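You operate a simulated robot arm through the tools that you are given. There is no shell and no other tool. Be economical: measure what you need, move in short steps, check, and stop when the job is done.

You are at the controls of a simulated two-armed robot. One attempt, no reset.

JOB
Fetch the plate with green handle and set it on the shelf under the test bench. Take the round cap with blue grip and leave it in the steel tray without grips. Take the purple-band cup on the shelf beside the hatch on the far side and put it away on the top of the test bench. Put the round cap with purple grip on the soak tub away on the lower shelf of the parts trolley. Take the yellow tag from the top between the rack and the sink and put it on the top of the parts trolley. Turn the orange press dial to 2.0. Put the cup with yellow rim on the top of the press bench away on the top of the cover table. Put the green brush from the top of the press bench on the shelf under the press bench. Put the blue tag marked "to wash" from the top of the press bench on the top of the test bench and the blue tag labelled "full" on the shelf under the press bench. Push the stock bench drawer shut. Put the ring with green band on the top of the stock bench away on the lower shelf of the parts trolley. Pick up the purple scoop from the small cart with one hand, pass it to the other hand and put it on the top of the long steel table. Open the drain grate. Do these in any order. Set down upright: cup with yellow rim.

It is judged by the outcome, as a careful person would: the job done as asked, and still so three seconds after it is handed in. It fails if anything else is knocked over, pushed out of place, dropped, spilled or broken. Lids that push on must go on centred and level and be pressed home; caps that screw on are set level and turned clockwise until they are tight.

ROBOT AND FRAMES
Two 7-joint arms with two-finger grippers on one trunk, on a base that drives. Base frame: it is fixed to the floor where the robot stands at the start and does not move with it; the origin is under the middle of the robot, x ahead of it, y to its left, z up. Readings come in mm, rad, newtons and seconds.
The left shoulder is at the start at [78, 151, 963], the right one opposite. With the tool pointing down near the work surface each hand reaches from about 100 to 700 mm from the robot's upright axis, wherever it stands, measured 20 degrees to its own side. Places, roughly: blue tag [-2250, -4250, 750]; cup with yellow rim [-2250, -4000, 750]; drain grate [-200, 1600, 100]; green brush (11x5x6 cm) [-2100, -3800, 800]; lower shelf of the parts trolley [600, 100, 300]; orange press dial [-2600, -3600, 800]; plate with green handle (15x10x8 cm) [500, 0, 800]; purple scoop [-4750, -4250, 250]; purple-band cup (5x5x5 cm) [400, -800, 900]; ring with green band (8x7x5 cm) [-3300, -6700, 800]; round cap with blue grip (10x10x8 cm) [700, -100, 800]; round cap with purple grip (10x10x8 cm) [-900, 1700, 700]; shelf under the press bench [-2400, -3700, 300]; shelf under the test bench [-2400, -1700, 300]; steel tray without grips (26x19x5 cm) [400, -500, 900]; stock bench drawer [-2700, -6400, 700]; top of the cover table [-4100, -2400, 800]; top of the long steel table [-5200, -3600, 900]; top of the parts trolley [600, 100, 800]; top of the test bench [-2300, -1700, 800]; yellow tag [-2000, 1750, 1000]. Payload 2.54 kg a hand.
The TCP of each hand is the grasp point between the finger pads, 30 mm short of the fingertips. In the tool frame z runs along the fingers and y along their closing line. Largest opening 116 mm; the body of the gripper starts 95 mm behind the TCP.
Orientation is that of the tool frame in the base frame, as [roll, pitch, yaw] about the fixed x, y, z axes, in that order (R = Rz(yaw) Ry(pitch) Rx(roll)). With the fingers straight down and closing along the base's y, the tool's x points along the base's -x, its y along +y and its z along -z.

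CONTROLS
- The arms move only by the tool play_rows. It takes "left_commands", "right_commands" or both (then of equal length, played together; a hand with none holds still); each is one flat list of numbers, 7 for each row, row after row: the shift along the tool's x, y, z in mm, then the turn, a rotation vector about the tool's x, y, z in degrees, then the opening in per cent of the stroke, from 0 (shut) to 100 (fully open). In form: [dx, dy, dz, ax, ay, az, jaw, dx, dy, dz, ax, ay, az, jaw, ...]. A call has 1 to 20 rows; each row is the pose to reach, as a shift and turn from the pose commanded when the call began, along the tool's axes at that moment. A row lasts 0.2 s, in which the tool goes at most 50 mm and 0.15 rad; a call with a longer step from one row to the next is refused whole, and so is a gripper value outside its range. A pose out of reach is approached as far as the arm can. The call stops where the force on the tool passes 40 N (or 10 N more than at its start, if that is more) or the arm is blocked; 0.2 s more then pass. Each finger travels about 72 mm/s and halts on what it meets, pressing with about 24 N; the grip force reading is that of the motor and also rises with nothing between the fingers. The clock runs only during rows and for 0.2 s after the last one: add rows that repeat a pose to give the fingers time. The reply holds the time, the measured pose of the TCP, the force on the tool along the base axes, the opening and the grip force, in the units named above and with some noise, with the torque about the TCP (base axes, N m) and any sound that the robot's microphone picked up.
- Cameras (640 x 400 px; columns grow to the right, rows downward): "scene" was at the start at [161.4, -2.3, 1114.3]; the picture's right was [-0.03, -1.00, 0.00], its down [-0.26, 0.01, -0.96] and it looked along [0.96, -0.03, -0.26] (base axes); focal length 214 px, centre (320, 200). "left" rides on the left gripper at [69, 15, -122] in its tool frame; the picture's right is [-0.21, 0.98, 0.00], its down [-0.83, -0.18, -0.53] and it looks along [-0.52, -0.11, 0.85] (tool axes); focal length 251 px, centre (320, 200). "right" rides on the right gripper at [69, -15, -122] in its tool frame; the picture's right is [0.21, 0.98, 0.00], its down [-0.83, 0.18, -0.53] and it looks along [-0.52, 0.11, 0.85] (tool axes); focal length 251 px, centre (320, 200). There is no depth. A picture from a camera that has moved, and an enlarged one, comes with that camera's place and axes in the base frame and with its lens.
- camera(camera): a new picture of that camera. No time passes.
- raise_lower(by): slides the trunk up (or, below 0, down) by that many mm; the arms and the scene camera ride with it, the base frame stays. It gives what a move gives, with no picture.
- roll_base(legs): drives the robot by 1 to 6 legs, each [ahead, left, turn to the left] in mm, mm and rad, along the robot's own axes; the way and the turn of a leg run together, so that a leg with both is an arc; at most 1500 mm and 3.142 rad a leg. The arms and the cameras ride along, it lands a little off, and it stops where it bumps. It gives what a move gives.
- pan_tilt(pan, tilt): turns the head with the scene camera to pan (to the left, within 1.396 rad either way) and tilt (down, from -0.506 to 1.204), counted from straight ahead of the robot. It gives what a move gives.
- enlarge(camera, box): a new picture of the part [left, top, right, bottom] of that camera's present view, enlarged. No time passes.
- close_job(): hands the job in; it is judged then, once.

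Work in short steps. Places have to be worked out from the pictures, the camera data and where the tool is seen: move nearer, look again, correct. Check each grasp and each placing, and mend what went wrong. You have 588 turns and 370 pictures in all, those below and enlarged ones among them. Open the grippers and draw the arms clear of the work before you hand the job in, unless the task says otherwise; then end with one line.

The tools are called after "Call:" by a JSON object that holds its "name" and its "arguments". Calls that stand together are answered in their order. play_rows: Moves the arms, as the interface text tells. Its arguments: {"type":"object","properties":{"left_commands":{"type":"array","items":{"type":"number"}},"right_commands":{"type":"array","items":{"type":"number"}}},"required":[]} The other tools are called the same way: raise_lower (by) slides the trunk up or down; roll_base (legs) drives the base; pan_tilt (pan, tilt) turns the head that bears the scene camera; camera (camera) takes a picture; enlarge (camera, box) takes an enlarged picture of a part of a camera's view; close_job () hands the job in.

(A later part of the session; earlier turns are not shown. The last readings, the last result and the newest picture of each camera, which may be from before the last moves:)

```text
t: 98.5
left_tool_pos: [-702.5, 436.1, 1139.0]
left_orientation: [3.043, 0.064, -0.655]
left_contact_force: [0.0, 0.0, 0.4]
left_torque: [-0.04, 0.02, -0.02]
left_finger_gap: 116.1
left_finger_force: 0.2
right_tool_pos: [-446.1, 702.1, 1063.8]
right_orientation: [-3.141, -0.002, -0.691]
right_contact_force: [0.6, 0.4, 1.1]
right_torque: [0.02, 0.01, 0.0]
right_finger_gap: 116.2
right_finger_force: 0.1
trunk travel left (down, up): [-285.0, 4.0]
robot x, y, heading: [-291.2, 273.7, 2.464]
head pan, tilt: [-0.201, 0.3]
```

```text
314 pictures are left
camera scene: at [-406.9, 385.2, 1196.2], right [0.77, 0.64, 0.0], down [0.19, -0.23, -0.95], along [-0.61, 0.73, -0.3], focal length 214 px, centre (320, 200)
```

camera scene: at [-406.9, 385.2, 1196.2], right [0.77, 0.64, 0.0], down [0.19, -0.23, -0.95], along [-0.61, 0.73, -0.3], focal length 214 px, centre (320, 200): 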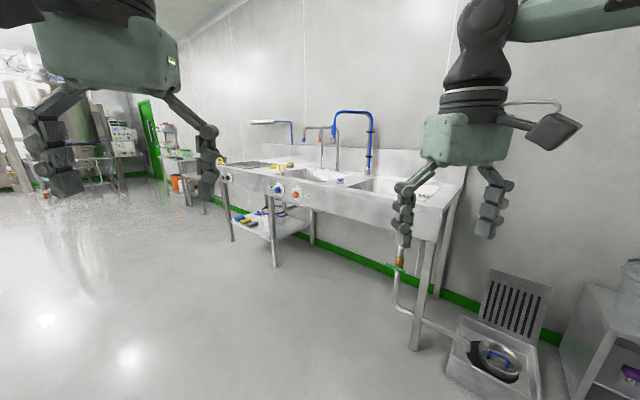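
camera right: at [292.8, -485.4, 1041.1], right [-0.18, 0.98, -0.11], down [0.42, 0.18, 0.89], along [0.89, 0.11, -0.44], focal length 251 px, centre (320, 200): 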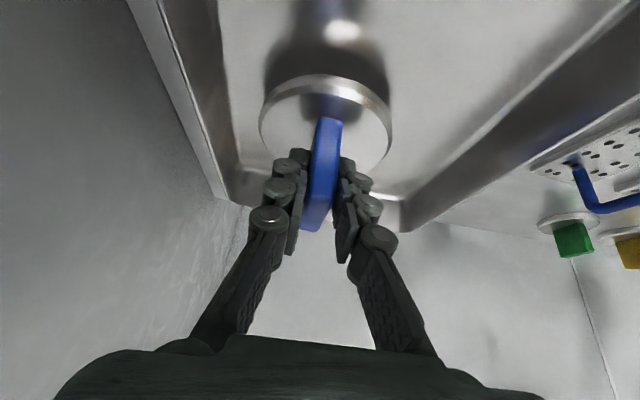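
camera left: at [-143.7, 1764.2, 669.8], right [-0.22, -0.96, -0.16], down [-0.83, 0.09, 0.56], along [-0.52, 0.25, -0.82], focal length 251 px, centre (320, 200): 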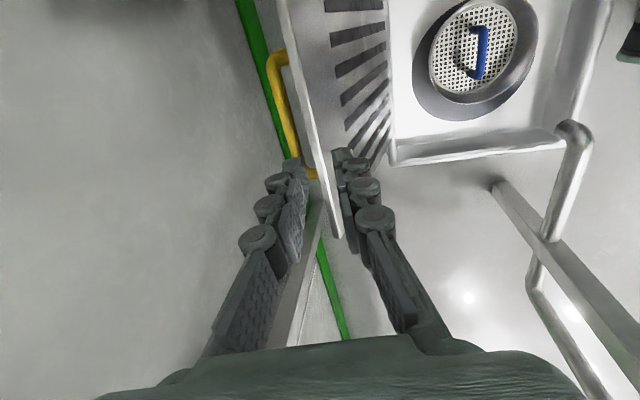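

I drive toward the sink and face it.

Call:
{"name": "roll_base", "arguments": {"legs": [[800, -60, 0], [0, 0, -0.894]]}}

Call:
{"name": "pan_tilt", "arguments": {"pan": 0.0, "tilt": 0.5}}

Call:
{"name": "camera", "arguments": {"camera": "scene"}}

```text
t: 105.1
left_tool_pos: [-1006.4, 1231.5, 1138.8]
left_orientation: [3.043, 0.063, -1.54]
left_contact_force: [0.6, 0.0, -0.3]
left_torque: [0.0, -0.02, 0.05]
left_finger_gap: 116.0
left_finger_force: 0.1
right_tool_pos: [-636.1, 1201.0, 1063.5]
right_orientation: [3.141, 0.0, -1.577]
right_contact_force: [0.1, -0.5, -0.5]
right_torque: [0.02, 0.01, 0.03]
right_finger_gap: 116.1
right_finger_force: 0.1
trunk travel left (down, up): [-285.0, 4.0]
robot x, y, heading: [-877.6, 808.9, 1.576]
head pan, tilt: [-0.201, 0.3]
```

```text
t: 105.8
left_tool_pos: [-1006.3, 1230.8, 1139.5]
left_orientation: [3.041, 0.064, -1.538]
left_contact_force: [-0.2, 0.3, -0.2]
left_torque: [0.01, 0.03, 0.01]
left_finger_gap: 116.0
left_finger_force: 0.0
right_tool_pos: [-636.7, 1201.2, 1064.0]
right_orientation: [3.14, 0.0, -1.578]
right_contact_force: [-1.0, -0.9, 0.5]
right_torque: [-0.01, 0.01, 0.01]
right_finger_gap: 116.1
right_finger_force: 0.0
trunk travel left (down, up): [-285.0, 4.0]
robot x, y, heading: [-875.0, 812.5, 1.576]
head pan, tilt: [0.0, 0.499]
```

```text
313 pictures are left
camera scene: at [-876.3, 970.3, 1177.9], right [1.0, 0.01, 0.0], down [0.0, -0.48, -0.88], along [-0.01, 0.88, -0.48], focal length 214 px, centre (320, 200)
```

scene: 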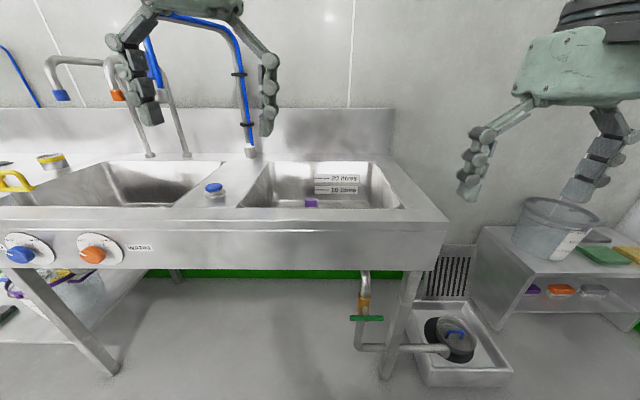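

The purple cap lies inside the right-hand basin (litre marks). I move up closer to look in.

Call:
{"name": "roll_base", "arguments": {"legs": [[270, 0, 0]]}}

Call:
{"name": "pan_tilt", "arguments": {"pan": 0.0, "tilt": 0.8}}

Call:
{"name": "camera", "arguments": {"camera": "scene"}}

```text
t: 107.7
left_tool_pos: [-1008.9, 1501.7, 1138.8]
left_orientation: [3.043, 0.063, -1.539]
left_contact_force: [-0.9, 0.3, -0.8]
left_torque: [-0.06, 0.02, 0.0]
left_finger_gap: 115.6
left_finger_force: 0.1
right_tool_pos: [-640.0, 1472.5, 1063.7]
right_orientation: [3.141, -0.001, -1.575]
right_contact_force: [0.1, -0.3, -0.2]
right_torque: [-0.06, 0.0, 0.02]
right_finger_gap: 116.0
right_finger_force: 0.0
trunk travel left (down, up): [-285.0, 4.0]
robot x, y, heading: [-875.2, 1079.2, 1.582]
head pan, tilt: [0.0, 0.499]
```

```text
t: 108.5
left_tool_pos: [-1009.4, 1502.1, 1139.0]
left_orientation: [3.042, 0.063, -1.539]
left_contact_force: [-0.5, -0.4, 0.0]
left_torque: [-0.03, 0.0, 0.01]
left_finger_gap: 115.7
left_finger_force: 0.2
right_tool_pos: [-639.8, 1470.8, 1063.7]
right_orientation: [3.141, 0.0, -1.576]
right_contact_force: [-0.1, 0.2, -1.0]
right_torque: [0.04, 0.03, -0.01]
right_finger_gap: 115.8
right_finger_force: 0.1
trunk travel left (down, up): [-285.0, 4.0]
robot x, y, heading: [-876.9, 1078.4, 1.581]
head pan, tilt: [0.0, 0.799]
```

```text
312 pictures are left
camera scene: at [-878.9, 1230.0, 1152.0], right [1.0, 0.01, 0.0], down [0.01, -0.72, -0.7], along [-0.01, 0.7, -0.72], focal length 214 px, centre (320, 200)
```

scene: 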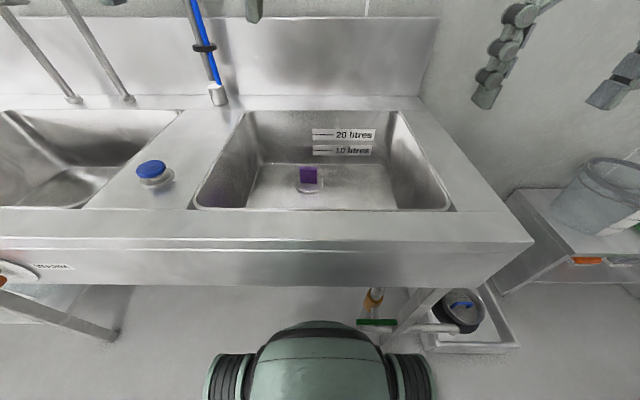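

Call:
{"name": "roll_base", "arguments": {"legs": [[80, 0, 0]]}}

Call:
{"name": "enlarge", "arguments": {"camera": "scene", "box": [240, 130, 400, 230]}}

```text
t: 109.5
left_tool_pos: [-1008.1, 1524.5, 1138.0]
left_orientation: [3.042, 0.065, -1.544]
left_contact_force: [-0.2, -0.3, -0.1]
left_torque: [-0.03, 0.0, -0.01]
left_finger_gap: 115.9
left_finger_force: 0.1
right_tool_pos: [-639.3, 1492.8, 1064.6]
right_orientation: [3.141, 0.002, -1.581]
right_contact_force: [-0.2, -0.2, 0.6]
right_torque: [-0.03, 0.0, 0.01]
right_finger_gap: 115.9
right_finger_force: 0.0
trunk travel left (down, up): [-285.0, 4.0]
robot x, y, heading: [-880.7, 1098.6, 1.571]
head pan, tilt: [0.0, 0.799]
stopped in leg 1: the robot was blocked; the commanded pose is now the measured one
```

```text
4.00 times, centred on (320, 180) of scene
camera zoom: at [-879.9, 1251.6, 1152.2], right [1.0, 0.0, 0.0], down [0.0, -0.72, -0.7], along [0.0, 0.7, -0.72], focal length 858 px, centre (320, 280)
```

zoom: 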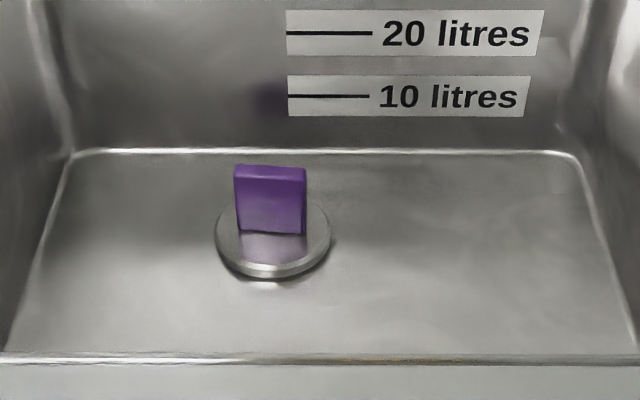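

The cap's tab runs along x, so I need to close along y. Back off slightly, level the left hand, move over the basin and rotate it.

Call:
{"name": "roll_base", "arguments": {"legs": [[-15, 0, 0]]}}

Call:
{"name": "play_rows", "arguments": {"left_commands": [-25, -20, 10, 2, 1, 0, 100, -50, -40, 20, 4, 2, 0, 100, -75, -60, 30, 5.7, 3.7, 0, 100, -90, -80, 40, 5.7, 3.7, 0, 100]}}

Call:
{"name": "play_rows", "arguments": {"left_commands": [0, 0, 0, 0, 0, -8, 100, 0, 0, 0, 0, 0, -16, 100, 0, 0, 0, 0, 0, -24, 100, 0, 0, 0, 0, 0, -32, 100, 0, 0, 0, 0, 0, -40, 100, 0, 0, 0, 0, 0, -48, 100, 0, 0, 0, 0, 0, -56, 100, 0, 0, 0, 0, 0, -64, 100, 0, 0, 0, 0, 0, -72, 100, 0, 0, 0, 0, 0, -80, 100, 0, 0, 0, 0, 0, -88, 100]}}

Call:
{"name": "camera", "arguments": {"camera": "left"}}

```text
t: 110.3
left_tool_pos: [-1007.5, 1508.9, 1139.9]
left_orientation: [3.042, 0.064, -1.544]
left_contact_force: [0.3, -1.3, -0.1]
left_torque: [0.02, 0.0, -0.04]
left_finger_gap: 116.0
left_finger_force: 0.0
right_tool_pos: [-639.5, 1477.6, 1065.3]
right_orientation: [3.142, 0.003, -1.581]
right_contact_force: [-0.2, 0.1, 0.4]
right_torque: [0.05, 0.0, 0.01]
right_finger_gap: 116.0
right_finger_force: 0.1
trunk travel left (down, up): [-285.0, 4.0]
robot x, y, heading: [-877.8, 1087.3, 1.574]
head pan, tilt: [0.0, 0.799]
```

```text
t: 111.3
left_tool_pos: [-933.1, 1606.5, 1095.9]
left_orientation: [3.14, -0.001, -1.54]
left_contact_force: [0.2, 1.0, 0.0]
left_torque: [0.02, 0.02, 0.03]
left_finger_gap: 115.8
left_finger_force: 0.1
right_tool_pos: [-639.3, 1477.8, 1063.6]
right_orientation: [-3.14, 0.0, -1.581]
right_contact_force: [-0.1, -0.5, -0.1]
right_torque: [0.01, 0.01, 0.0]
right_finger_gap: 116.1
right_finger_force: 0.1
trunk travel left (down, up): [-285.0, 4.0]
robot x, y, heading: [-879.6, 1088.9, 1.576]
head pan, tilt: [0.0, 0.799]
```

```text
t: 113.7
left_tool_pos: [-934.4, 1605.2, 1097.1]
left_orientation: [-3.141, -0.002, -0.002]
left_contact_force: [0.1, -0.2, 0.7]
left_torque: [0.0, -0.02, 0.03]
left_finger_gap: 116.2
left_finger_force: 0.1
right_tool_pos: [-640.3, 1478.2, 1063.9]
right_orientation: [3.14, 0.0, -1.58]
right_contact_force: [-0.2, -0.1, -0.9]
right_torque: [0.01, -0.01, 0.0]
right_finger_gap: 116.0
right_finger_force: 0.1
trunk travel left (down, up): [-285.0, 4.0]
robot x, y, heading: [-876.9, 1092.5, 1.578]
head pan, tilt: [0.0, 0.799]
```

```text
310 pictures are left
camera left: at [-865.6, 1589.4, 1220.8], right [-0.22, -0.98, 0.0], down [-0.83, 0.18, 0.53], along [-0.52, 0.12, -0.85], focal length 251 px, centre (320, 200)
```

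left: 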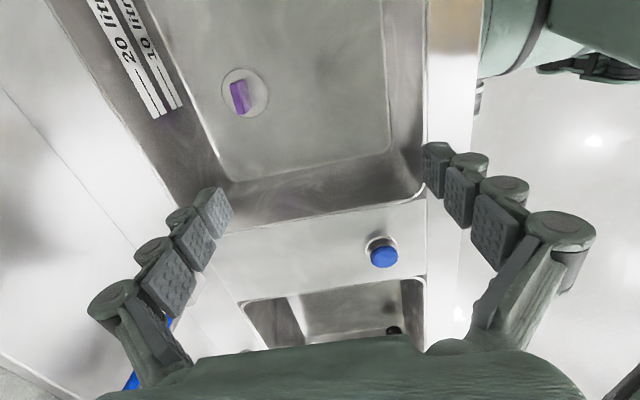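

Cap triangulates to (-914,1757), disc top ≈677 — slightly beyond straight reach. I'll turn the base 45° right so the left shoulder comes closer to the sink.

Call:
{"name": "roll_base", "arguments": {"legs": [[-80, 0, 0], [0, 0, -0.785], [70, 70, 0]]}}

Call:
{"name": "pan_tilt", "arguments": {"pan": 0.8, "tilt": 0.8}}

Call:
{"name": "camera", "arguments": {"camera": "scene"}}

```text
t: 117.8
left_tool_pos: [-552.9, 1499.9, 1096.6]
left_orientation: [3.139, -0.001, -0.79]
left_contact_force: [0.7, 0.1, -0.2]
left_torque: [-0.04, -0.03, 0.0]
left_finger_gap: 115.9
left_finger_force: 0.0
right_tool_pos: [-434.0, 1201.3, 1064.2]
right_orientation: [-3.139, 0.001, -2.371]
right_contact_force: [-0.5, -0.3, -0.5]
right_torque: [-0.03, -0.02, 0.0]
right_finger_gap: 116.1
right_finger_force: 0.0
trunk travel left (down, up): [-285.0, 4.0]
robot x, y, heading: [-875.3, 1096.9, 0.786]
head pan, tilt: [0.0, 0.799]
stopped in leg 3: the robot was blocked; the commanded pose is now the measured one
```

```text
t: 118.9
left_tool_pos: [-553.7, 1501.6, 1096.7]
left_orientation: [3.14, -0.001, -0.791]
left_contact_force: [-0.4, -0.2, -0.3]
left_torque: [-0.02, -0.02, 0.03]
left_finger_gap: 116.1
left_finger_force: 0.1
right_tool_pos: [-436.1, 1200.0, 1063.7]
right_orientation: [-3.14, -0.001, -2.368]
right_contact_force: [0.5, -0.3, 0.2]
right_torque: [0.03, -0.01, -0.03]
right_finger_gap: 116.0
right_finger_force: 0.0
trunk travel left (down, up): [-285.0, 4.0]
robot x, y, heading: [-878.5, 1098.2, 0.787]
head pan, tilt: [0.799, 0.799]
```

```text
309 pictures are left
camera scene: at [-832.5, 1224.6, 1152.0], right [1.0, 0.02, 0.0], down [0.01, -0.72, -0.7], along [-0.01, 0.7, -0.72], focal length 214 px, centre (320, 200)
```

scene: 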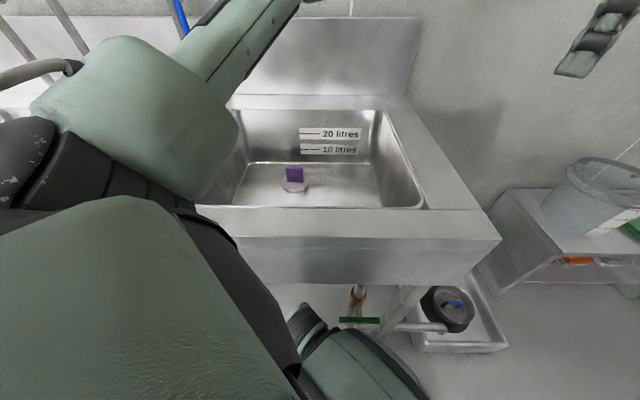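

I rotate the left hand to close along y again and carry it above the cap.

Call:
{"name": "play_rows", "arguments": {"left_commands": [-24, 7, 0, 0, 0, 8.4, 100, -49, 14, 0, 0, 0, 16.8, 100, -74, 22, 0, 0, 0, 25.2, 100, -99, 29, 0, 0, 0, 33.6, 100, -124, 36, 0, 0, 0, 42, 100, -149, 43, 0, 0, 0, 50.4, 100, -173, 50, 0, 0, 0, 58.8, 100, -198, 58, 0, 0, 0, 67.2, 100, -223, 65, 0, 0, 0, 75.6, 100, -248, 72, 0, 0, 0, 84, 100, -272, 79, 0, 0, 0, 92.4, 100, -297, 86, 0, 0, 0, 100.8, 100, -322, 93, 0, 0, 0, 109.2, 100, -347, 101, 0, 0, 0, 117.6, 100, -372, 108, 0, 0, 0, 126, 100, -396, 115, 0, 0, 0, 134.4, 100]}}

Call:
{"name": "camera", "arguments": {"camera": "left"}}

Call:
{"name": "camera", "arguments": {"camera": "scene"}}

```text
t: 122.3
left_tool_pos: [-836.5, 1580.2, 1057.9]
left_orientation: [3.138, 0.0, -3.125]
left_contact_force: [-0.5, -0.1, -0.1]
left_torque: [0.01, 0.0, -0.01]
left_finger_gap: 115.9
left_finger_force: 0.0
left hand out of reach, approached as far as the arm can: row 14, 15, 16
right_tool_pos: [-434.1, 1200.0, 1063.7]
right_orientation: [-3.142, -0.001, -2.368]
right_contact_force: [0.5, -0.1, 0.5]
right_torque: [0.0, 0.04, 0.02]
right_finger_gap: 115.8
right_finger_force: 0.0
trunk travel left (down, up): [-285.0, 4.0]
robot x, y, heading: [-877.7, 1095.7, 0.79]
head pan, tilt: [0.799, 0.799]
```

```text
308 pictures are left
camera left: at [-905.2, 1594.4, 1181.3], right [0.2, 0.98, 0.0], down [0.83, -0.17, 0.53], along [0.52, -0.11, -0.85], focal length 251 px, centre (320, 200)
```

left: 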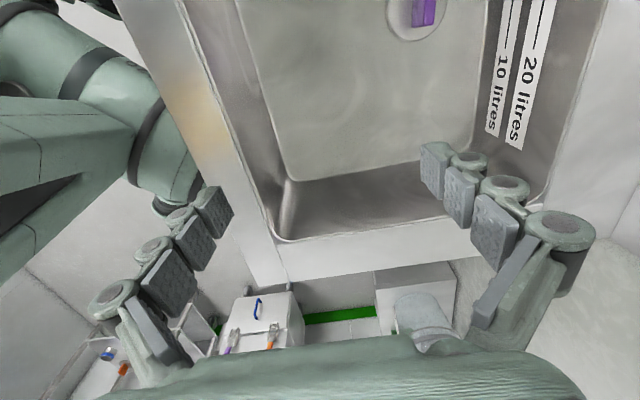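

```text
307 pictures are left
camera scene: at [-832.4, 1224.3, 1152.1], right [1.0, 0.02, 0.0], down [0.01, -0.72, -0.7], along [-0.01, 0.7, -0.72], focal length 214 px, centre (320, 200)
```

scene: 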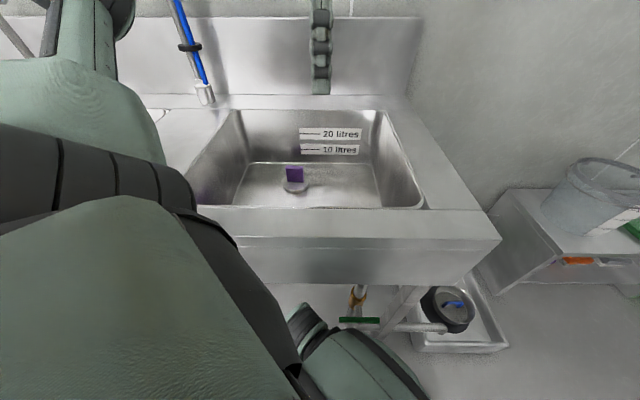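

It reports reach limits here; I try continuing toward the cap at lower height.

Call:
{"name": "play_rows", "arguments": {"left_commands": [10, 25, 20, 0, 0, 0, 100, 20, 50, 40, 0, 0, 0, 100, 30, 75, 60, 0, 0, 0, 100, 40, 100, 80, 0, 0, 0, 100, 50, 125, 100, 0, 0, 0, 100, 60, 150, 120, 0, 0, 0, 100, 70, 170, 135, 0, 0, 0, 100]}}

```text
t: 123.9
left_tool_pos: [-832.2, 1595.5, 965.3]
left_orientation: [-3.141, -0.001, -3.133]
left_contact_force: [0.2, -0.1, -0.1]
left_torque: [0.01, 0.02, -0.01]
left_finger_gap: 116.0
left_finger_force: 0.1
left hand out of reach, approached as far as the arm can: row 1, 2, 3, 4, 5, 6, 7
right_tool_pos: [-434.6, 1198.8, 1063.9]
right_orientation: [-3.14, 0.0, -2.369]
right_contact_force: [-0.2, 0.8, -0.2]
right_torque: [0.01, -0.02, 0.0]
right_finger_gap: 115.9
right_finger_force: 0.2
trunk travel left (down, up): [-285.0, 4.0]
robot x, y, heading: [-877.4, 1093.2, 0.785]
head pan, tilt: [0.799, 0.799]
```

A joint limit blocks this. I rotate the base to heading ≈1.22 so the cap lies ~20° to the left-hand side, the best reach direction; first raise the hand.

Call:
{"name": "play_rows", "arguments": {"left_commands": [0, 0, -40, 0, 0, 0, 100, 0, 0, -80, 0, 0, 0, 100, 0, 0, -110, 0, 0, 0, 100]}}

Call:
{"name": "roll_base", "arguments": {"legs": [[-10, -10, 0], [0, 0, 0.435]]}}

Call:
{"name": "play_rows", "arguments": {"left_commands": [0, 0, 5, 0, 0, 6, 100, 0, 0, 10, 0, 0, 12, 100, 0, 0, 15, 0, 0, 18, 100, 0, 0, 20, 0, 0, 25, 100]}}

```text
t: 124.7
left_tool_pos: [-826.7, 1580.3, 1069.7]
left_orientation: [-3.14, -0.002, -3.132]
left_contact_force: [-0.6, 0.3, 0.7]
left_torque: [-0.04, -0.04, 0.03]
left_finger_gap: 116.0
left_finger_force: 0.1
left hand out of reach, approached as far as the arm can: row 2, 3
right_tool_pos: [-434.6, 1199.6, 1063.2]
right_orientation: [3.141, -0.001, -2.368]
right_contact_force: [0.1, -0.4, 0.7]
right_torque: [0.0, -0.03, 0.0]
right_finger_gap: 115.9
right_finger_force: 0.0
trunk travel left (down, up): [-285.0, 4.0]
robot x, y, heading: [-877.5, 1096.4, 0.789]
head pan, tilt: [0.799, 0.799]
```

```text
t: 126.8
left_tool_pos: [-1037.3, 1543.9, 1069.4]
left_orientation: [-3.14, 0.001, -2.696]
left_contact_force: [0.6, 0.3, 0.6]
left_torque: [-0.02, -0.03, 0.0]
left_finger_gap: 115.9
left_finger_force: 0.0
right_tool_pos: [-520.7, 1365.1, 1063.7]
right_orientation: [-3.141, -0.001, -1.933]
right_contact_force: [0.0, -0.2, 0.2]
right_torque: [-0.02, -0.03, 0.01]
right_finger_gap: 115.9
right_finger_force: 0.0
trunk travel left (down, up): [-285.0, 4.0]
robot x, y, heading: [-877.8, 1084.8, 1.225]
head pan, tilt: [0.799, 0.799]
```

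```text
t: 127.8
left_tool_pos: [-969.6, 1475.4, 1031.0]
left_orientation: [3.141, -0.001, -3.132]
left_contact_force: [-0.7, 0.1, -0.4]
left_torque: [-0.02, 0.02, 0.0]
left_finger_gap: 115.9
left_finger_force: 0.1
left hand out of reach, approached as far as the arm can: row 1, 2, 3, 4
right_tool_pos: [-521.5, 1364.6, 1063.9]
right_orientation: [-3.14, 0.0, -1.931]
right_contact_force: [0.2, -0.3, 0.3]
right_torque: [-0.03, 0.05, -0.02]
right_finger_gap: 115.9
right_finger_force: 0.0
trunk travel left (down, up): [-285.0, 4.0]
robot x, y, heading: [-877.4, 1080.3, 1.23]
head pan, tilt: [0.799, 0.799]
```

The wrist yaw is limited. Better: grip the tab by its 50 mm ends with neutral hand yaw and a forward tilt. I restore the yaw and face the sink squarely.

Call:
{"name": "play_rows", "arguments": {"left_commands": [0, 0, -10, 0, 0, -8, 100, 0, 0, -20, 0, 0, -16, 100, 0, 0, -30, 0, 0, -24, 100, 0, 0, -40, 0, 0, -32, 100, 0, 0, -50, 0, 0, -40, 100, 0, 0, -60, 0, 0, -48, 100, 0, 0, -60, 0, 0, -56, 100, 0, 0, -60, 0, 0, -64, 100, 0, 0, -60, 0, 0, -70, 100]}}

Call:
{"name": "roll_base", "arguments": {"legs": [[0, 0, 0.345]]}}

```text
t: 129.8
left_tool_pos: [-972.0, 1476.2, 1091.5]
left_orientation: [3.141, -0.001, -1.906]
left_contact_force: [-0.8, 0.6, 0.1]
left_torque: [0.01, 0.01, 0.0]
left_finger_gap: 116.1
left_finger_force: 0.0
right_tool_pos: [-520.7, 1365.1, 1063.3]
right_orientation: [3.141, 0.002, -1.932]
right_contact_force: [0.5, 0.0, -0.5]
right_torque: [-0.02, -0.03, -0.01]
right_finger_gap: 115.9
right_finger_force: 0.0
trunk travel left (down, up): [-285.0, 4.0]
robot x, y, heading: [-877.7, 1080.3, 1.223]
head pan, tilt: [0.799, 0.799]
```

```text
t: 131.3
left_tool_pos: [-1101.0, 1421.4, 1091.0]
left_orientation: [-3.139, -0.001, -1.564]
left_contact_force: [0.3, 0.6, -0.1]
left_torque: [-0.01, -0.02, 0.0]
left_finger_gap: 116.1
left_finger_force: 0.1
right_tool_pos: [-639.3, 1469.9, 1063.8]
right_orientation: [-3.14, 0.0, -1.585]
right_contact_force: [-0.4, 0.6, 0.2]
right_torque: [0.01, -0.02, -0.03]
right_finger_gap: 116.2
right_finger_force: 0.1
trunk travel left (down, up): [-285.0, 4.0]
robot x, y, heading: [-878.6, 1078.8, 1.574]
head pan, tilt: [0.799, 0.799]
```

Call:
{"name": "roll_base", "arguments": {"legs": [[12, 0, 0]]}}

Call:
{"name": "play_rows", "arguments": {"left_commands": [-25, -24, 0, 0, -4, 0, 100, -50, -48, 0, 0, -8, 0, 100, -75, -72, 0, 0, -12, 0, 100, -100, -96, 5, 0, -16, 0, 100, -125, -120, 15, 0, -20, 0, 100, -150, -144, 25, 0, -24, 0, 100, -180, -165, 35, 0, -28, 0, 100, -205, -187, 50, 0, -32, 0, 100, -225, -187, 75, 0, -35, 0, 100, -240, -187, 100, 0, -35, 0, 100]}}

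Call:
{"name": "camera", "arguments": {"camera": "left"}}

Call:
{"name": "pan_tilt", "arguments": {"pan": 0.0, "tilt": 0.7}}

Call:
{"name": "camera", "arguments": {"camera": "scene"}}

```text
t: 132.1
left_tool_pos: [-1100.5, 1432.8, 1089.5]
left_orientation: [-3.14, -0.003, -1.565]
left_contact_force: [-0.3, 0.3, -0.7]
left_torque: [0.01, -0.01, -0.03]
left_finger_gap: 115.9
left_finger_force: 0.0
right_tool_pos: [-638.9, 1482.4, 1063.3]
right_orientation: [3.142, -0.003, -1.586]
right_contact_force: [-0.6, 0.3, -0.1]
right_torque: [-0.06, 0.04, 0.01]
right_finger_gap: 116.0
right_finger_force: 0.0
trunk travel left (down, up): [-285.0, 4.0]
robot x, y, heading: [-880.0, 1092.8, 1.572]
head pan, tilt: [0.799, 0.799]
```

```text
t: 134.3
left_tool_pos: [-915.3, 1674.2, 991.2]
left_orientation: [-3.14, 0.613, -1.564]
left_contact_force: [0.3, -0.5, -0.5]
left_torque: [0.0, 0.01, 0.0]
left_finger_gap: 115.8
left_finger_force: 0.0
right_tool_pos: [-638.5, 1482.0, 1064.4]
right_orientation: [-3.139, 0.0, -1.585]
right_contact_force: [0.3, 0.0, 0.2]
right_torque: [-0.01, 0.01, 0.01]
right_finger_gap: 116.2
right_finger_force: 0.0
trunk travel left (down, up): [-285.0, 4.0]
robot x, y, heading: [-880.4, 1093.6, 1.573]
head pan, tilt: [0.799, 0.799]
```

```text
306 pictures are left
camera left: at [-929.0, 1547.5, 1052.8], right [-0.98, 0.17, 0.12], down [0.18, 0.37, 0.91], along [0.11, 0.91, -0.39], focal length 251 px, centre (320, 200)
```

left: 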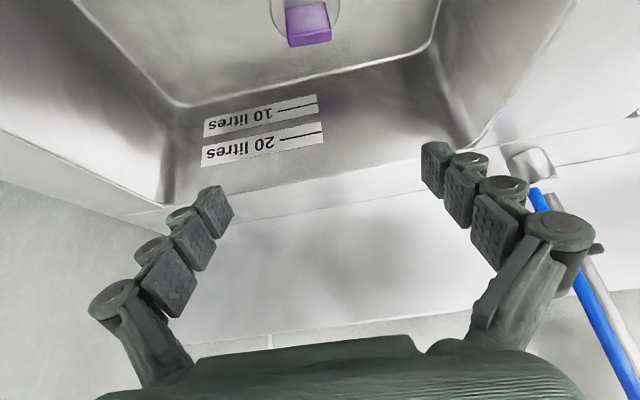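

```text
t: 135.4
left_tool_pos: [-916.1, 1673.6, 991.7]
left_orientation: [-3.139, 0.609, -1.563]
left_contact_force: [-0.6, 0.4, -0.1]
left_torque: [-0.01, -0.03, 0.02]
left_finger_gap: 116.1
left_finger_force: 0.1
right_tool_pos: [-639.1, 1481.8, 1064.1]
right_orientation: [-3.141, 0.001, -1.584]
right_contact_force: [-0.5, 0.7, -0.3]
right_torque: [0.02, 0.01, -0.02]
right_finger_gap: 116.2
right_finger_force: 0.0
trunk travel left (down, up): [-285.0, 4.0]
robot x, y, heading: [-879.5, 1091.3, 1.574]
head pan, tilt: [0.0, 0.7]
```

```text
305 pictures are left
camera scene: at [-879.5, 1247.1, 1160.1], right [1.0, 0.0, 0.0], down [0.0, -0.64, -0.76], along [0.0, 0.76, -0.64], focal length 214 px, centre (320, 200)
```

scene: 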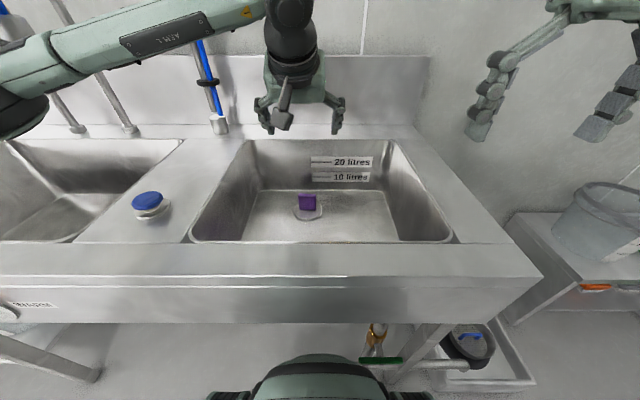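

Hand is in line above the tab. Descend straight, then along the tool axis.

Call:
{"name": "play_rows", "arguments": {"left_commands": [22, 0, 37, 0, 0, 0, 75, 44, 0, 75, 0, 0, 0, 75, 66, 0, 112, 0, 0, 0, 75, 88, 0, 150, 0, 0, 0, 75]}}

Call:
{"name": "camera", "arguments": {"camera": "left"}}

```text
t: 136.4
left_tool_pos: [-916.1, 1686.9, 817.5]
left_orientation: [-3.14, 0.612, -1.563]
left_contact_force: [-0.5, 0.3, -0.9]
left_torque: [-0.01, 0.02, -0.02]
left_finger_gap: 87.0
left_finger_force: 0.1
right_tool_pos: [-638.2, 1481.9, 1063.9]
right_orientation: [-3.138, 0.0, -1.584]
right_contact_force: [0.4, 0.9, 0.5]
right_torque: [0.0, 0.0, 0.0]
right_finger_gap: 115.9
right_finger_force: 0.1
trunk travel left (down, up): [-285.0, 4.0]
robot x, y, heading: [-877.8, 1090.8, 1.58]
head pan, tilt: [0.0, 0.7]
```

```text
304 pictures are left
camera left: at [-929.7, 1560.9, 879.8], right [-0.98, 0.17, 0.12], down [0.18, 0.37, 0.91], along [0.11, 0.91, -0.39], focal length 251 px, centre (320, 200)
```

left: 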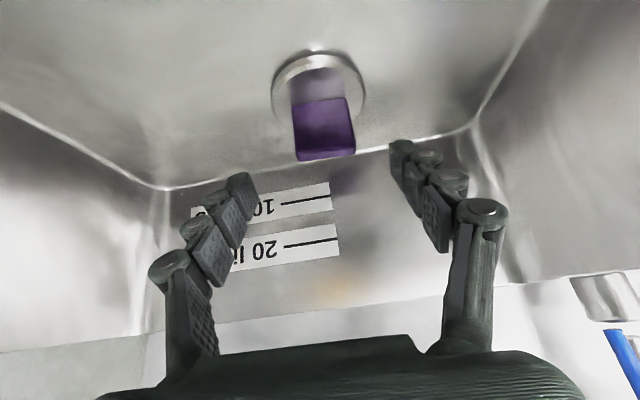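

Aligned. Advance along the tool axis and grip the tab.

Call:
{"name": "play_rows", "arguments": {"left_commands": [0, 0, 30, 0, 0, 0, 75, -1, 0, 60, 0, 0, 0, 75, -1, 0, 90, 0, 0, 0, 75, -2, 0, 117, 0, 0, 0, 75, -2, 0, 117, 0, 0, 0, 45, -2, 0, 117, 0, 0, 0, 30, -2, 0, 117, 0, 0, 0, 30, -2, 0, 117, 0, 0, 0, 30]}}

Call:
{"name": "camera", "arguments": {"camera": "left"}}

```text
t: 138.2
left_tool_pos: [-913.3, 1756.3, 729.1]
left_orientation: [-3.137, 0.621, -1.561]
left_contact_force: [0.5, 4.3, 28.9]
left_torque: [0.28, 0.06, -0.18]
left_finger_gap: 53.7
left_finger_force: 24.7
right_tool_pos: [-639.4, 1480.8, 1065.4]
right_orientation: [-3.14, 0.003, -1.585]
right_contact_force: [0.7, 0.3, -0.4]
right_torque: [-0.02, 0.05, 0.03]
right_finger_gap: 115.9
right_finger_force: 0.0
trunk travel left (down, up): [-285.0, 4.0]
robot x, y, heading: [-883.1, 1090.3, 1.573]
head pan, tilt: [0.0, 0.7]
```

```text
303 pictures are left
camera left: at [-928.7, 1629.2, 790.0], right [-0.98, 0.17, 0.12], down [0.18, 0.36, 0.92], along [0.11, 0.92, -0.38], focal length 251 px, centre (320, 200)
```

left: 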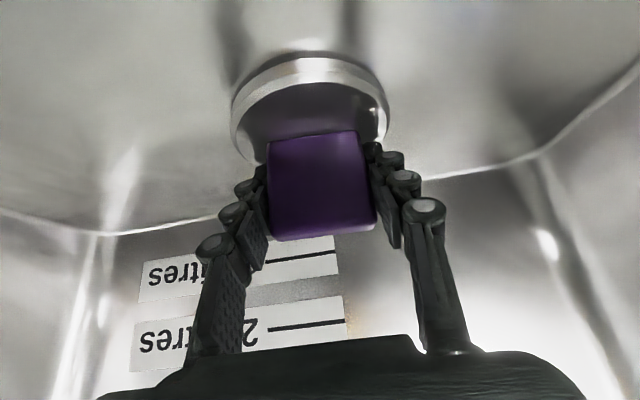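

Gripped (53.7 mm). Lift slowly.

Call:
{"name": "play_rows", "arguments": {"left_commands": [-1, 0, -2, 0, 0, 0, 30, -2, 0, -4, 0, 0, 0, 30, -4, 0, -6, 0, 0, 0, 30, -7, 0, -9, 0, 0, 0, 30, -10, 0, -14, 0, 0, 0, 30, -14, 0, -20, 0, 0, 0, 30, -18, 0, -26, 0, 0, 0, 30, -23, 0, -33, 0, 0, 0, 30, -29, 0, -41, 0, 0, 0, 30, -34, 0, -49, 0, 0, 0, 30]}}

Call:
{"name": "camera", "arguments": {"camera": "left"}}

```text
t: 140.4
left_tool_pos: [-915.8, 1755.0, 782.5]
left_orientation: [-3.14, 0.61, -1.564]
left_contact_force: [0.0, 0.0, -3.4]
left_torque: [0.01, 0.03, 0.01]
left_finger_gap: 53.5
left_finger_force: 24.2
right_tool_pos: [-639.3, 1481.9, 1064.4]
right_orientation: [-3.139, 0.002, -1.585]
right_contact_force: [0.5, 0.1, -0.2]
right_torque: [0.0, -0.01, 0.01]
right_finger_gap: 116.0
right_finger_force: 0.0
trunk travel left (down, up): [-285.0, 4.0]
robot x, y, heading: [-875.9, 1097.0, 1.573]
head pan, tilt: [0.0, 0.7]
```

```text
302 pictures are left
camera left: at [-930.1, 1628.6, 844.6], right [-0.98, 0.17, 0.12], down [0.18, 0.37, 0.91], along [0.11, 0.91, -0.39], focal length 251 px, centre (320, 200)
```

left: 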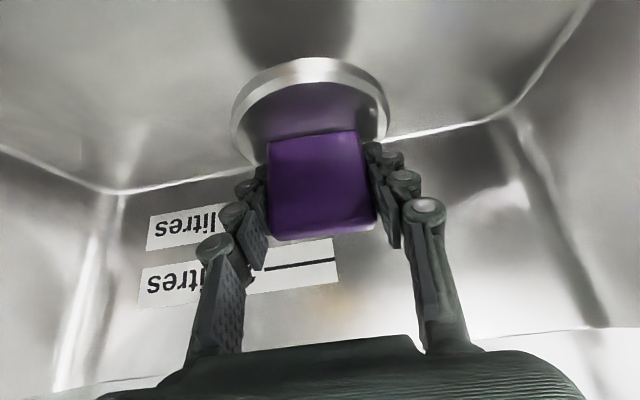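

Held and level. Raise it out of the basin while drawing back.

Call:
{"name": "play_rows", "arguments": {"left_commands": [-1, 0, -3, 0, 0, 0, 30, -2, 0, -9, 0, 0, 0, 30, -3, 0, -17, 0, 0, 0, 30, -6, 0, -29, 0, 0, 0, 30, -9, 0, -46, 0, 0, 0, 30, -12, 0, -64, 0, 0, 0, 30, -16, 0, -84, 0, 0, 0, 30, -20, 0, -104, 0, 0, 0, 30, -24, 0, -125, 0, 0, 0, 30, -28, 0, -145, 0, 0, 0, 30, -32, 0, -165, 0, 0, 0, 30, -36, 0, -186, 0, 0, 0, 30, -40, 0, -206, 0, 0, 0, 30, -44, 0, -226, 0, 0, 0, 30, -48, 0, -246, 0, 0, 0, 30, -51, 0, -264, 0, 0, 0, 30, -54, 0, -278, 0, 0, 0, 30, -56, 0, -287, 0, 0, 0, 30, -56, 0, -290, 0, 0, 0, 30]}}

Call:
{"name": "camera", "arguments": {"camera": "left"}}

```text
t: 144.4
left_tool_pos: [-914.5, 1636.0, 1052.6]
left_orientation: [-3.139, 0.611, -1.564]
left_contact_force: [-0.4, 0.4, -2.6]
left_torque: [0.0, 0.03, -0.03]
left_finger_gap: 53.6
left_finger_force: 24.0
right_tool_pos: [-638.3, 1482.3, 1064.6]
right_orientation: [-3.139, 0.0, -1.585]
right_contact_force: [-0.1, 0.3, -0.3]
right_torque: [0.01, -0.01, 0.01]
right_finger_gap: 116.1
right_finger_force: 0.1
trunk travel left (down, up): [-285.0, 4.0]
robot x, y, heading: [-880.6, 1093.4, 1.569]
head pan, tilt: [0.0, 0.7]
```

```text
301 pictures are left
camera left: at [-928.7, 1509.0, 1114.4], right [-0.98, 0.17, 0.12], down [0.18, 0.37, 0.91], along [0.11, 0.91, -0.39], focal length 251 px, centre (320, 200)
```

left: 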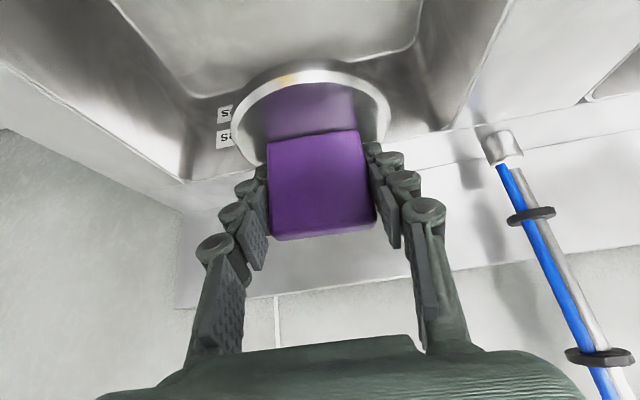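

Carry it along: back away from the sink and go left toward the stand between rack and sink for the yellow tag.

Call:
{"name": "roll_base", "arguments": {"legs": [[-350, 0, 0], [0, 850, 0]]}}

Call:
{"name": "pan_tilt", "arguments": {"pan": 0.3, "tilt": 0.35}}

Call:
{"name": "camera", "arguments": {"camera": "scene"}}

```text
t: 154.9
left_tool_pos: [-1773.4, 1287.3, 1052.7]
left_orientation: [-3.14, 0.609, -1.564]
left_contact_force: [-0.3, 0.6, -3.0]
left_torque: [0.01, 0.01, 0.01]
left_finger_gap: 53.7
left_finger_force: 24.3
right_tool_pos: [-1496.1, 1134.0, 1063.6]
right_orientation: [-3.139, -0.001, -1.583]
right_contact_force: [0.6, 0.0, -0.2]
right_torque: [0.0, 0.02, 0.01]
right_finger_gap: 115.9
right_finger_force: 0.1
trunk travel left (down, up): [-285.0, 4.0]
robot x, y, heading: [-1732.8, 744.3, 1.572]
head pan, tilt: [0.0, 0.7]
```

```text
t: 155.7
left_tool_pos: [-1771.5, 1288.2, 1051.4]
left_orientation: [-3.14, 0.609, -1.565]
left_contact_force: [0.4, 0.0, -2.4]
left_torque: [-0.01, 0.03, 0.03]
left_finger_gap: 53.5
left_finger_force: 24.3
right_tool_pos: [-1496.7, 1135.3, 1063.9]
right_orientation: [-3.14, 0.001, -1.585]
right_contact_force: [-0.3, -0.3, 0.4]
right_torque: [0.0, -0.01, 0.0]
right_finger_gap: 115.8
right_finger_force: 0.1
trunk travel left (down, up): [-285.0, 4.0]
robot x, y, heading: [-1740.4, 747.3, 1.569]
head pan, tilt: [0.3, 0.351]
```

```text
300 pictures are left
camera scene: at [-1764.6, 903.6, 1191.4], right [0.96, 0.3, 0.0], down [0.1, -0.33, -0.94], along [-0.28, 0.9, -0.34], focal length 214 px, centre (320, 200)
```

scene: 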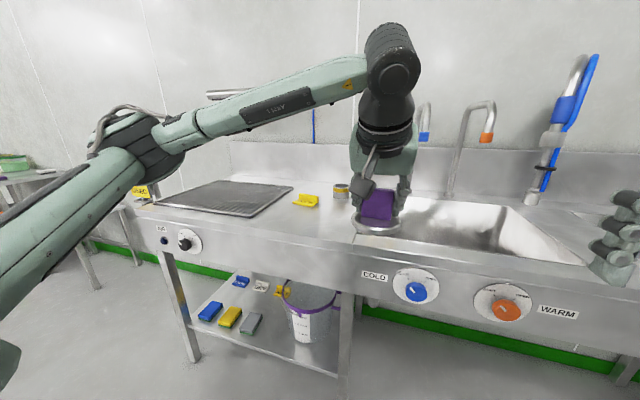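

Call:
{"name": "enlarge", "arguments": {"camera": "scene", "box": [270, 160, 370, 230]}}

Call:
{"name": "enlarge", "arguments": {"camera": "scene", "box": [110, 150, 210, 220]}}

```text
5.71 times, centred on (320, 195) of scene
camera zoom: at [-1764.6, 903.6, 1191.4], right [0.96, 0.3, 0.0], down [0.1, -0.33, -0.94], along [-0.28, 0.9, -0.34], focal length 1226 px, centre (320, 229)
```

zoom: 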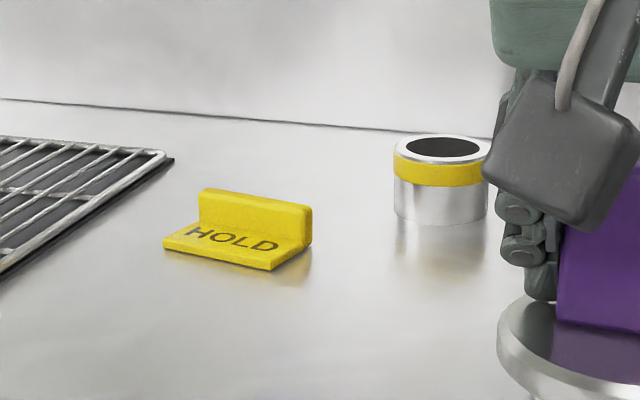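

```text
5.71 times, centred on (160, 185) of scene
camera zoom: at [-1764.6, 903.6, 1191.4], right [0.96, 0.3, 0.0], down [0.1, -0.33, -0.94], along [-0.28, 0.9, -0.34], focal length 1226 px, centre (1234, 286)
```

zoom: 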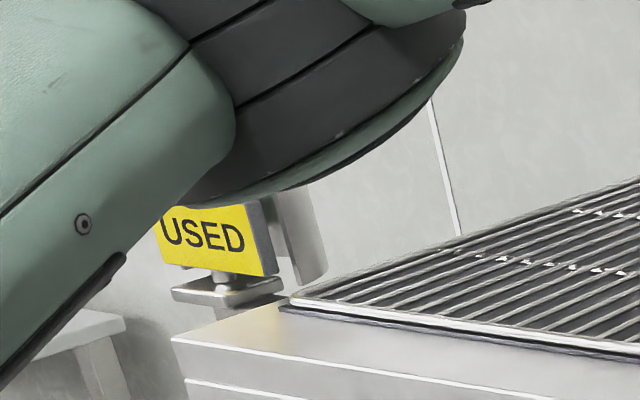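

The "HOLD" tag lies at about (-2040,1640), ridge along x, on the counter between rack and basin. I position the robot so the right hand can reach it.

Call:
{"name": "roll_base", "arguments": {"legs": [[0, 430, 0], [270, 0, 0]]}}

Call:
{"name": "pan_tilt", "arguments": {"pan": -0.2, "tilt": 0.5}}

Call:
{"name": "camera", "arguments": {"camera": "scene"}}

Call:
{"name": "camera", "arguments": {"camera": "right"}}

```text
t: 161.9
left_tool_pos: [-2200.3, 1557.5, 1051.6]
left_orientation: [-3.139, 0.609, -1.567]
left_contact_force: [0.2, 0.2, -2.4]
left_torque: [0.01, 0.0, 0.01]
left_finger_gap: 53.2
left_finger_force: 24.4
right_tool_pos: [-1923.7, 1403.9, 1063.6]
right_orientation: [-3.14, -0.003, -1.587]
right_contact_force: [0.5, 0.5, -0.3]
right_torque: [-0.06, 0.04, -0.01]
right_finger_gap: 116.3
right_finger_force: 0.1
trunk travel left (down, up): [-285.0, 4.0]
robot x, y, heading: [-2167.4, 1015.0, 1.57]
head pan, tilt: [0.3, 0.351]
```

```text
t: 162.8
left_tool_pos: [-2200.5, 1558.0, 1053.2]
left_orientation: [-3.141, 0.608, -1.568]
left_contact_force: [0.0, -0.4, -2.8]
left_torque: [0.01, 0.0, 0.02]
left_finger_gap: 53.3
left_finger_force: 23.9
right_tool_pos: [-1925.7, 1403.2, 1063.7]
right_orientation: [-3.14, 0.001, -1.587]
right_contact_force: [0.3, -0.1, 0.2]
right_torque: [0.01, -0.04, 0.02]
right_finger_gap: 115.9
right_finger_force: 0.0
trunk travel left (down, up): [-285.0, 4.0]
robot x, y, heading: [-2165.4, 1010.8, 1.569]
head pan, tilt: [-0.201, 0.499]
```

```text
297 pictures are left
camera scene: at [-2147.8, 1172.8, 1177.8], right [0.98, -0.2, 0.0], down [-0.1, -0.47, -0.88], along [0.18, 0.86, -0.48], focal length 214 px, centre (320, 200)
```

scene: 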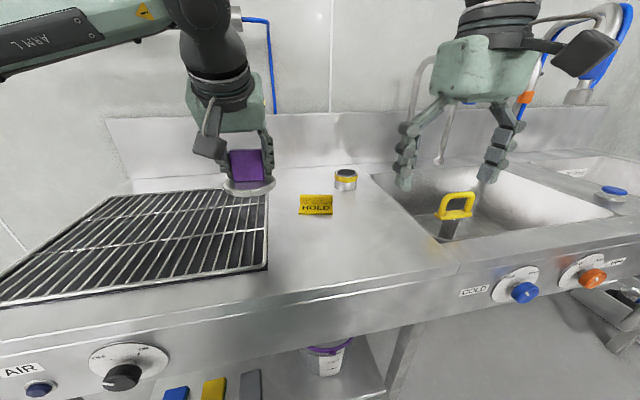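

```text
296 pictures are left
camera right: at [-1911.6, 1333.5, 1186.7], right [-0.98, -0.2, 0.0], down [-0.17, 0.83, 0.53], along [-0.11, 0.52, -0.85], focal length 251 px, centre (320, 200)
```

right: 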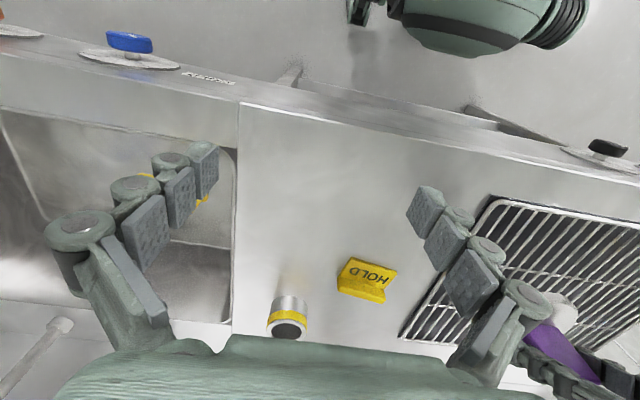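

Tag at ≈(-2057,1660), counter ≈890. Move the base up and bring the right hand over it, turned to close along y.

Call:
{"name": "roll_base", "arguments": {"legs": [[70, 0, 0]]}}

Call:
{"name": "play_rows", "arguments": {"right_commands": [-15, 12, 5, 0, 0, 8, 100, -30, 24, 10, 0, 0, 16, 100, -45, 36, 15, 0, 0, 24, 100, -60, 48, 20, 0, 0, 32, 100, -75, 60, 25, 0, 0, 40, 100, -90, 72, 30, 0, 0, 48, 100, -105, 84, 35, 0, 0, 56, 100, -120, 96, 40, 0, 0, 64, 100, -135, 108, 45, 0, 0, 72, 100, -150, 120, 55, 0, 0, 80, 100, -165, 132, 64, 0, 0, 88, 100, -165, 132, 64, 0, 0, 95, 100]}}

Call:
{"name": "camera", "arguments": {"camera": "right"}}

Call:
{"name": "camera", "arguments": {"camera": "scene"}}

```text
t: 163.8
left_tool_pos: [-2199.8, 1627.1, 1050.5]
left_orientation: [3.141, 0.609, -1.566]
left_contact_force: [-0.5, -0.1, -2.8]
left_torque: [-0.01, 0.0, -0.03]
left_finger_gap: 53.1
left_finger_force: 24.1
right_tool_pos: [-1923.8, 1472.2, 1064.0]
right_orientation: [3.141, -0.002, -1.587]
right_contact_force: [-0.1, 0.7, -0.6]
right_torque: [-0.03, -0.02, -0.02]
right_finger_gap: 116.0
right_finger_force: 0.0
trunk travel left (down, up): [-285.0, 4.0]
robot x, y, heading: [-2164.3, 1083.5, 1.571]
head pan, tilt: [-0.201, 0.499]
```

```text
t: 166.4
left_tool_pos: [-2200.4, 1626.7, 1051.9]
left_orientation: [-3.141, 0.609, -1.568]
left_contact_force: [0.9, -0.6, -2.4]
left_torque: [0.03, -0.02, 0.02]
left_finger_gap: 53.0
left_finger_force: 23.8
right_tool_pos: [-2047.6, 1634.0, 1000.0]
right_orientation: [3.14, -0.002, 3.1]
right_contact_force: [-0.3, 0.1, 0.5]
right_torque: [0.0, 0.02, 0.0]
right_finger_gap: 116.0
right_finger_force: 0.1
right hand out of reach, approached as far as the arm can: row 11, 12
trunk travel left (down, up): [-285.0, 4.0]
robot x, y, heading: [-2163.6, 1083.5, 1.568]
head pan, tilt: [-0.201, 0.499]
```

```text
295 pictures are left
camera right: at [-2118.1, 1621.9, 1122.9], right [-0.17, 0.98, 0.0], down [0.83, 0.15, 0.53], along [0.52, 0.09, -0.85], focal length 251 px, centre (320, 200)
```

right: 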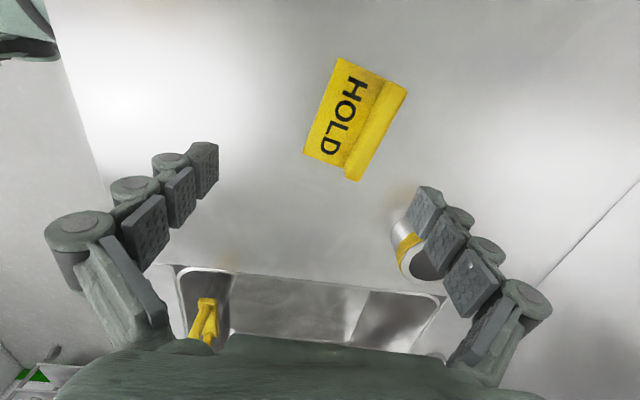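

```text
294 pictures are left
camera scene: at [-2147.6, 1242.5, 1177.8], right [0.98, -0.2, 0.0], down [-0.1, -0.47, -0.88], along [0.18, 0.86, -0.48], focal length 214 px, centre (320, 200)
```

scene: 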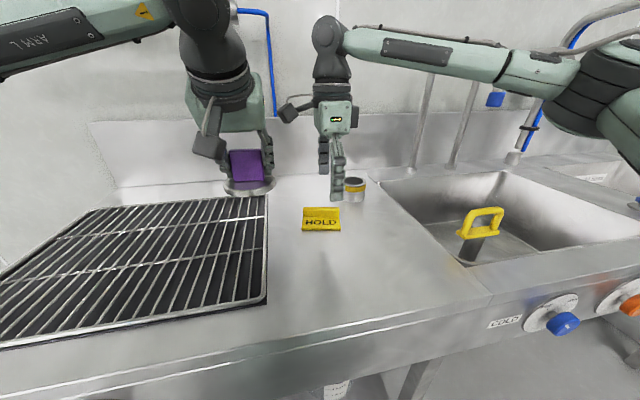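

Ridge centre ≈(-2060,1675), angle −12°. I creep the base forward 10 mm and go lower where the reach is largest.

Call:
{"name": "roll_base", "arguments": {"legs": [[10, 0, 0]]}}

Call:
{"name": "play_rows", "arguments": {"right_commands": [4, 5, 30, 0, 0, 3, 70, 8, 15, 55, 0, 0, 6, 60, 12, 31, 70, 0, 0, 10, 50, 12, 35, 70, 0, 0, 10, 50]}}

Call:
{"name": "camera", "arguments": {"camera": "right"}}

```text
t: 167.2
left_tool_pos: [-2200.2, 1636.8, 1051.5]
left_orientation: [3.141, 0.61, -1.564]
left_contact_force: [0.7, -0.2, -3.6]
left_torque: [0.0, -0.02, -0.01]
left_finger_gap: 53.2
left_finger_force: 24.4
right_tool_pos: [-2048.3, 1644.6, 999.7]
right_orientation: [3.141, -0.001, 3.101]
right_contact_force: [-0.6, -0.2, -0.1]
right_torque: [-0.02, -0.02, 0.0]
right_finger_gap: 115.9
right_finger_force: 0.1
trunk travel left (down, up): [-285.0, 4.0]
robot x, y, heading: [-2167.5, 1094.7, 1.563]
head pan, tilt: [-0.201, 0.499]
```

```text
t: 168.2
left_tool_pos: [-2199.8, 1636.3, 1052.2]
left_orientation: [-3.141, 0.61, -1.567]
left_contact_force: [0.0, 0.0, -3.2]
left_torque: [0.02, -0.03, -0.01]
left_finger_gap: 53.2
left_finger_force: 23.9
right_tool_pos: [-2040.1, 1666.3, 929.9]
right_orientation: [3.141, -0.005, 2.928]
right_contact_force: [0.1, 0.9, -1.3]
right_torque: [0.01, 0.02, -0.01]
right_finger_gap: 57.8
right_finger_force: 0.1
right hand out of reach, approached as far as the arm can: row 2, 3, 4
trunk travel left (down, up): [-285.0, 4.0]
robot x, y, heading: [-2164.1, 1094.1, 1.568]
head pan, tilt: [-0.201, 0.499]
```

```text
293 pictures are left
camera right: at [-2112.3, 1664.9, 1053.1], right [0.0, 1.0, 0.0], down [0.85, 0.0, 0.53], along [0.53, 0.0, -0.85], focal length 251 px, centre (320, 200)
```

right: 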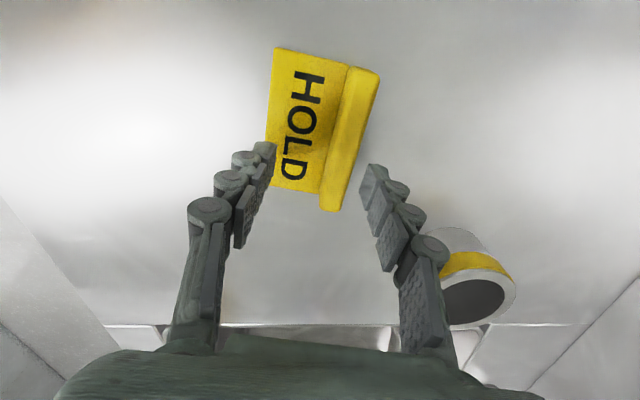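

Call:
{"name": "play_rows", "arguments": {"right_commands": [2, 4, 0, -4, 0, 0, 50, 4, 8, 2, -8, 0, 0, 50, 6, 12, 6, -10, 0, 0, 50]}}

Call:
{"name": "camera", "arguments": {"camera": "right"}}

Call:
{"name": "enlarge", "arguments": {"camera": "scene", "box": [270, 140, 400, 240]}}

```text
t: 169.0
left_tool_pos: [-2199.3, 1637.3, 1052.2]
left_orientation: [-3.141, 0.609, -1.567]
left_contact_force: [-0.7, 0.6, -3.5]
left_torque: [0.0, 0.05, 0.0]
left_finger_gap: 53.1
left_finger_force: 23.7
right_tool_pos: [-2045.5, 1679.3, 924.5]
right_orientation: [2.964, -0.002, 2.927]
right_contact_force: [0.2, 0.6, 0.5]
right_torque: [0.02, -0.02, -0.01]
right_finger_gap: 58.2
right_finger_force: 0.1
trunk travel left (down, up): [-285.0, 4.0]
robot x, y, heading: [-2166.4, 1095.4, 1.568]
head pan, tilt: [-0.201, 0.499]
```

```text
292 pictures are left
camera right: at [-2120.3, 1657.3, 1042.5], right [-0.01, 0.98, 0.17], down [0.83, -0.09, 0.56], along [0.56, 0.15, -0.81], focal length 251 px, centre (320, 200)
```

right: 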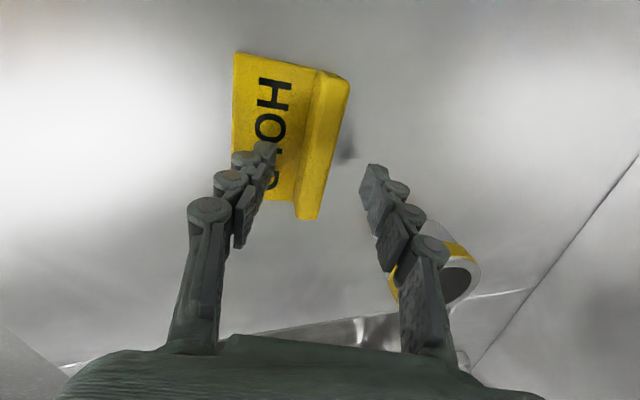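

```text
4.00 times, centred on (335, 190) of scene
camera zoom: at [-2147.6, 1252.1, 1177.8], right [0.98, -0.2, 0.0], down [-0.1, -0.47, -0.88], along [0.18, 0.86, -0.48], focal length 858 px, centre (260, 240)
```

zoom: 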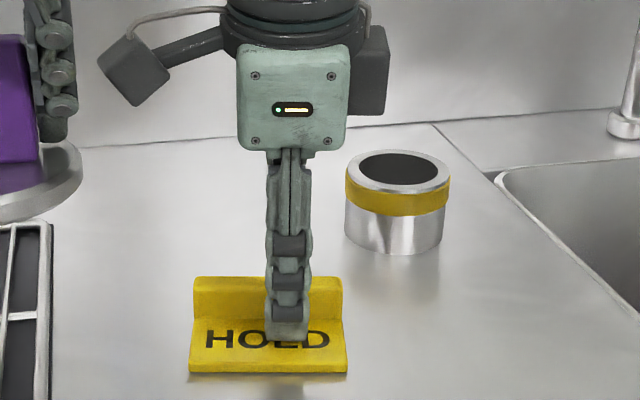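

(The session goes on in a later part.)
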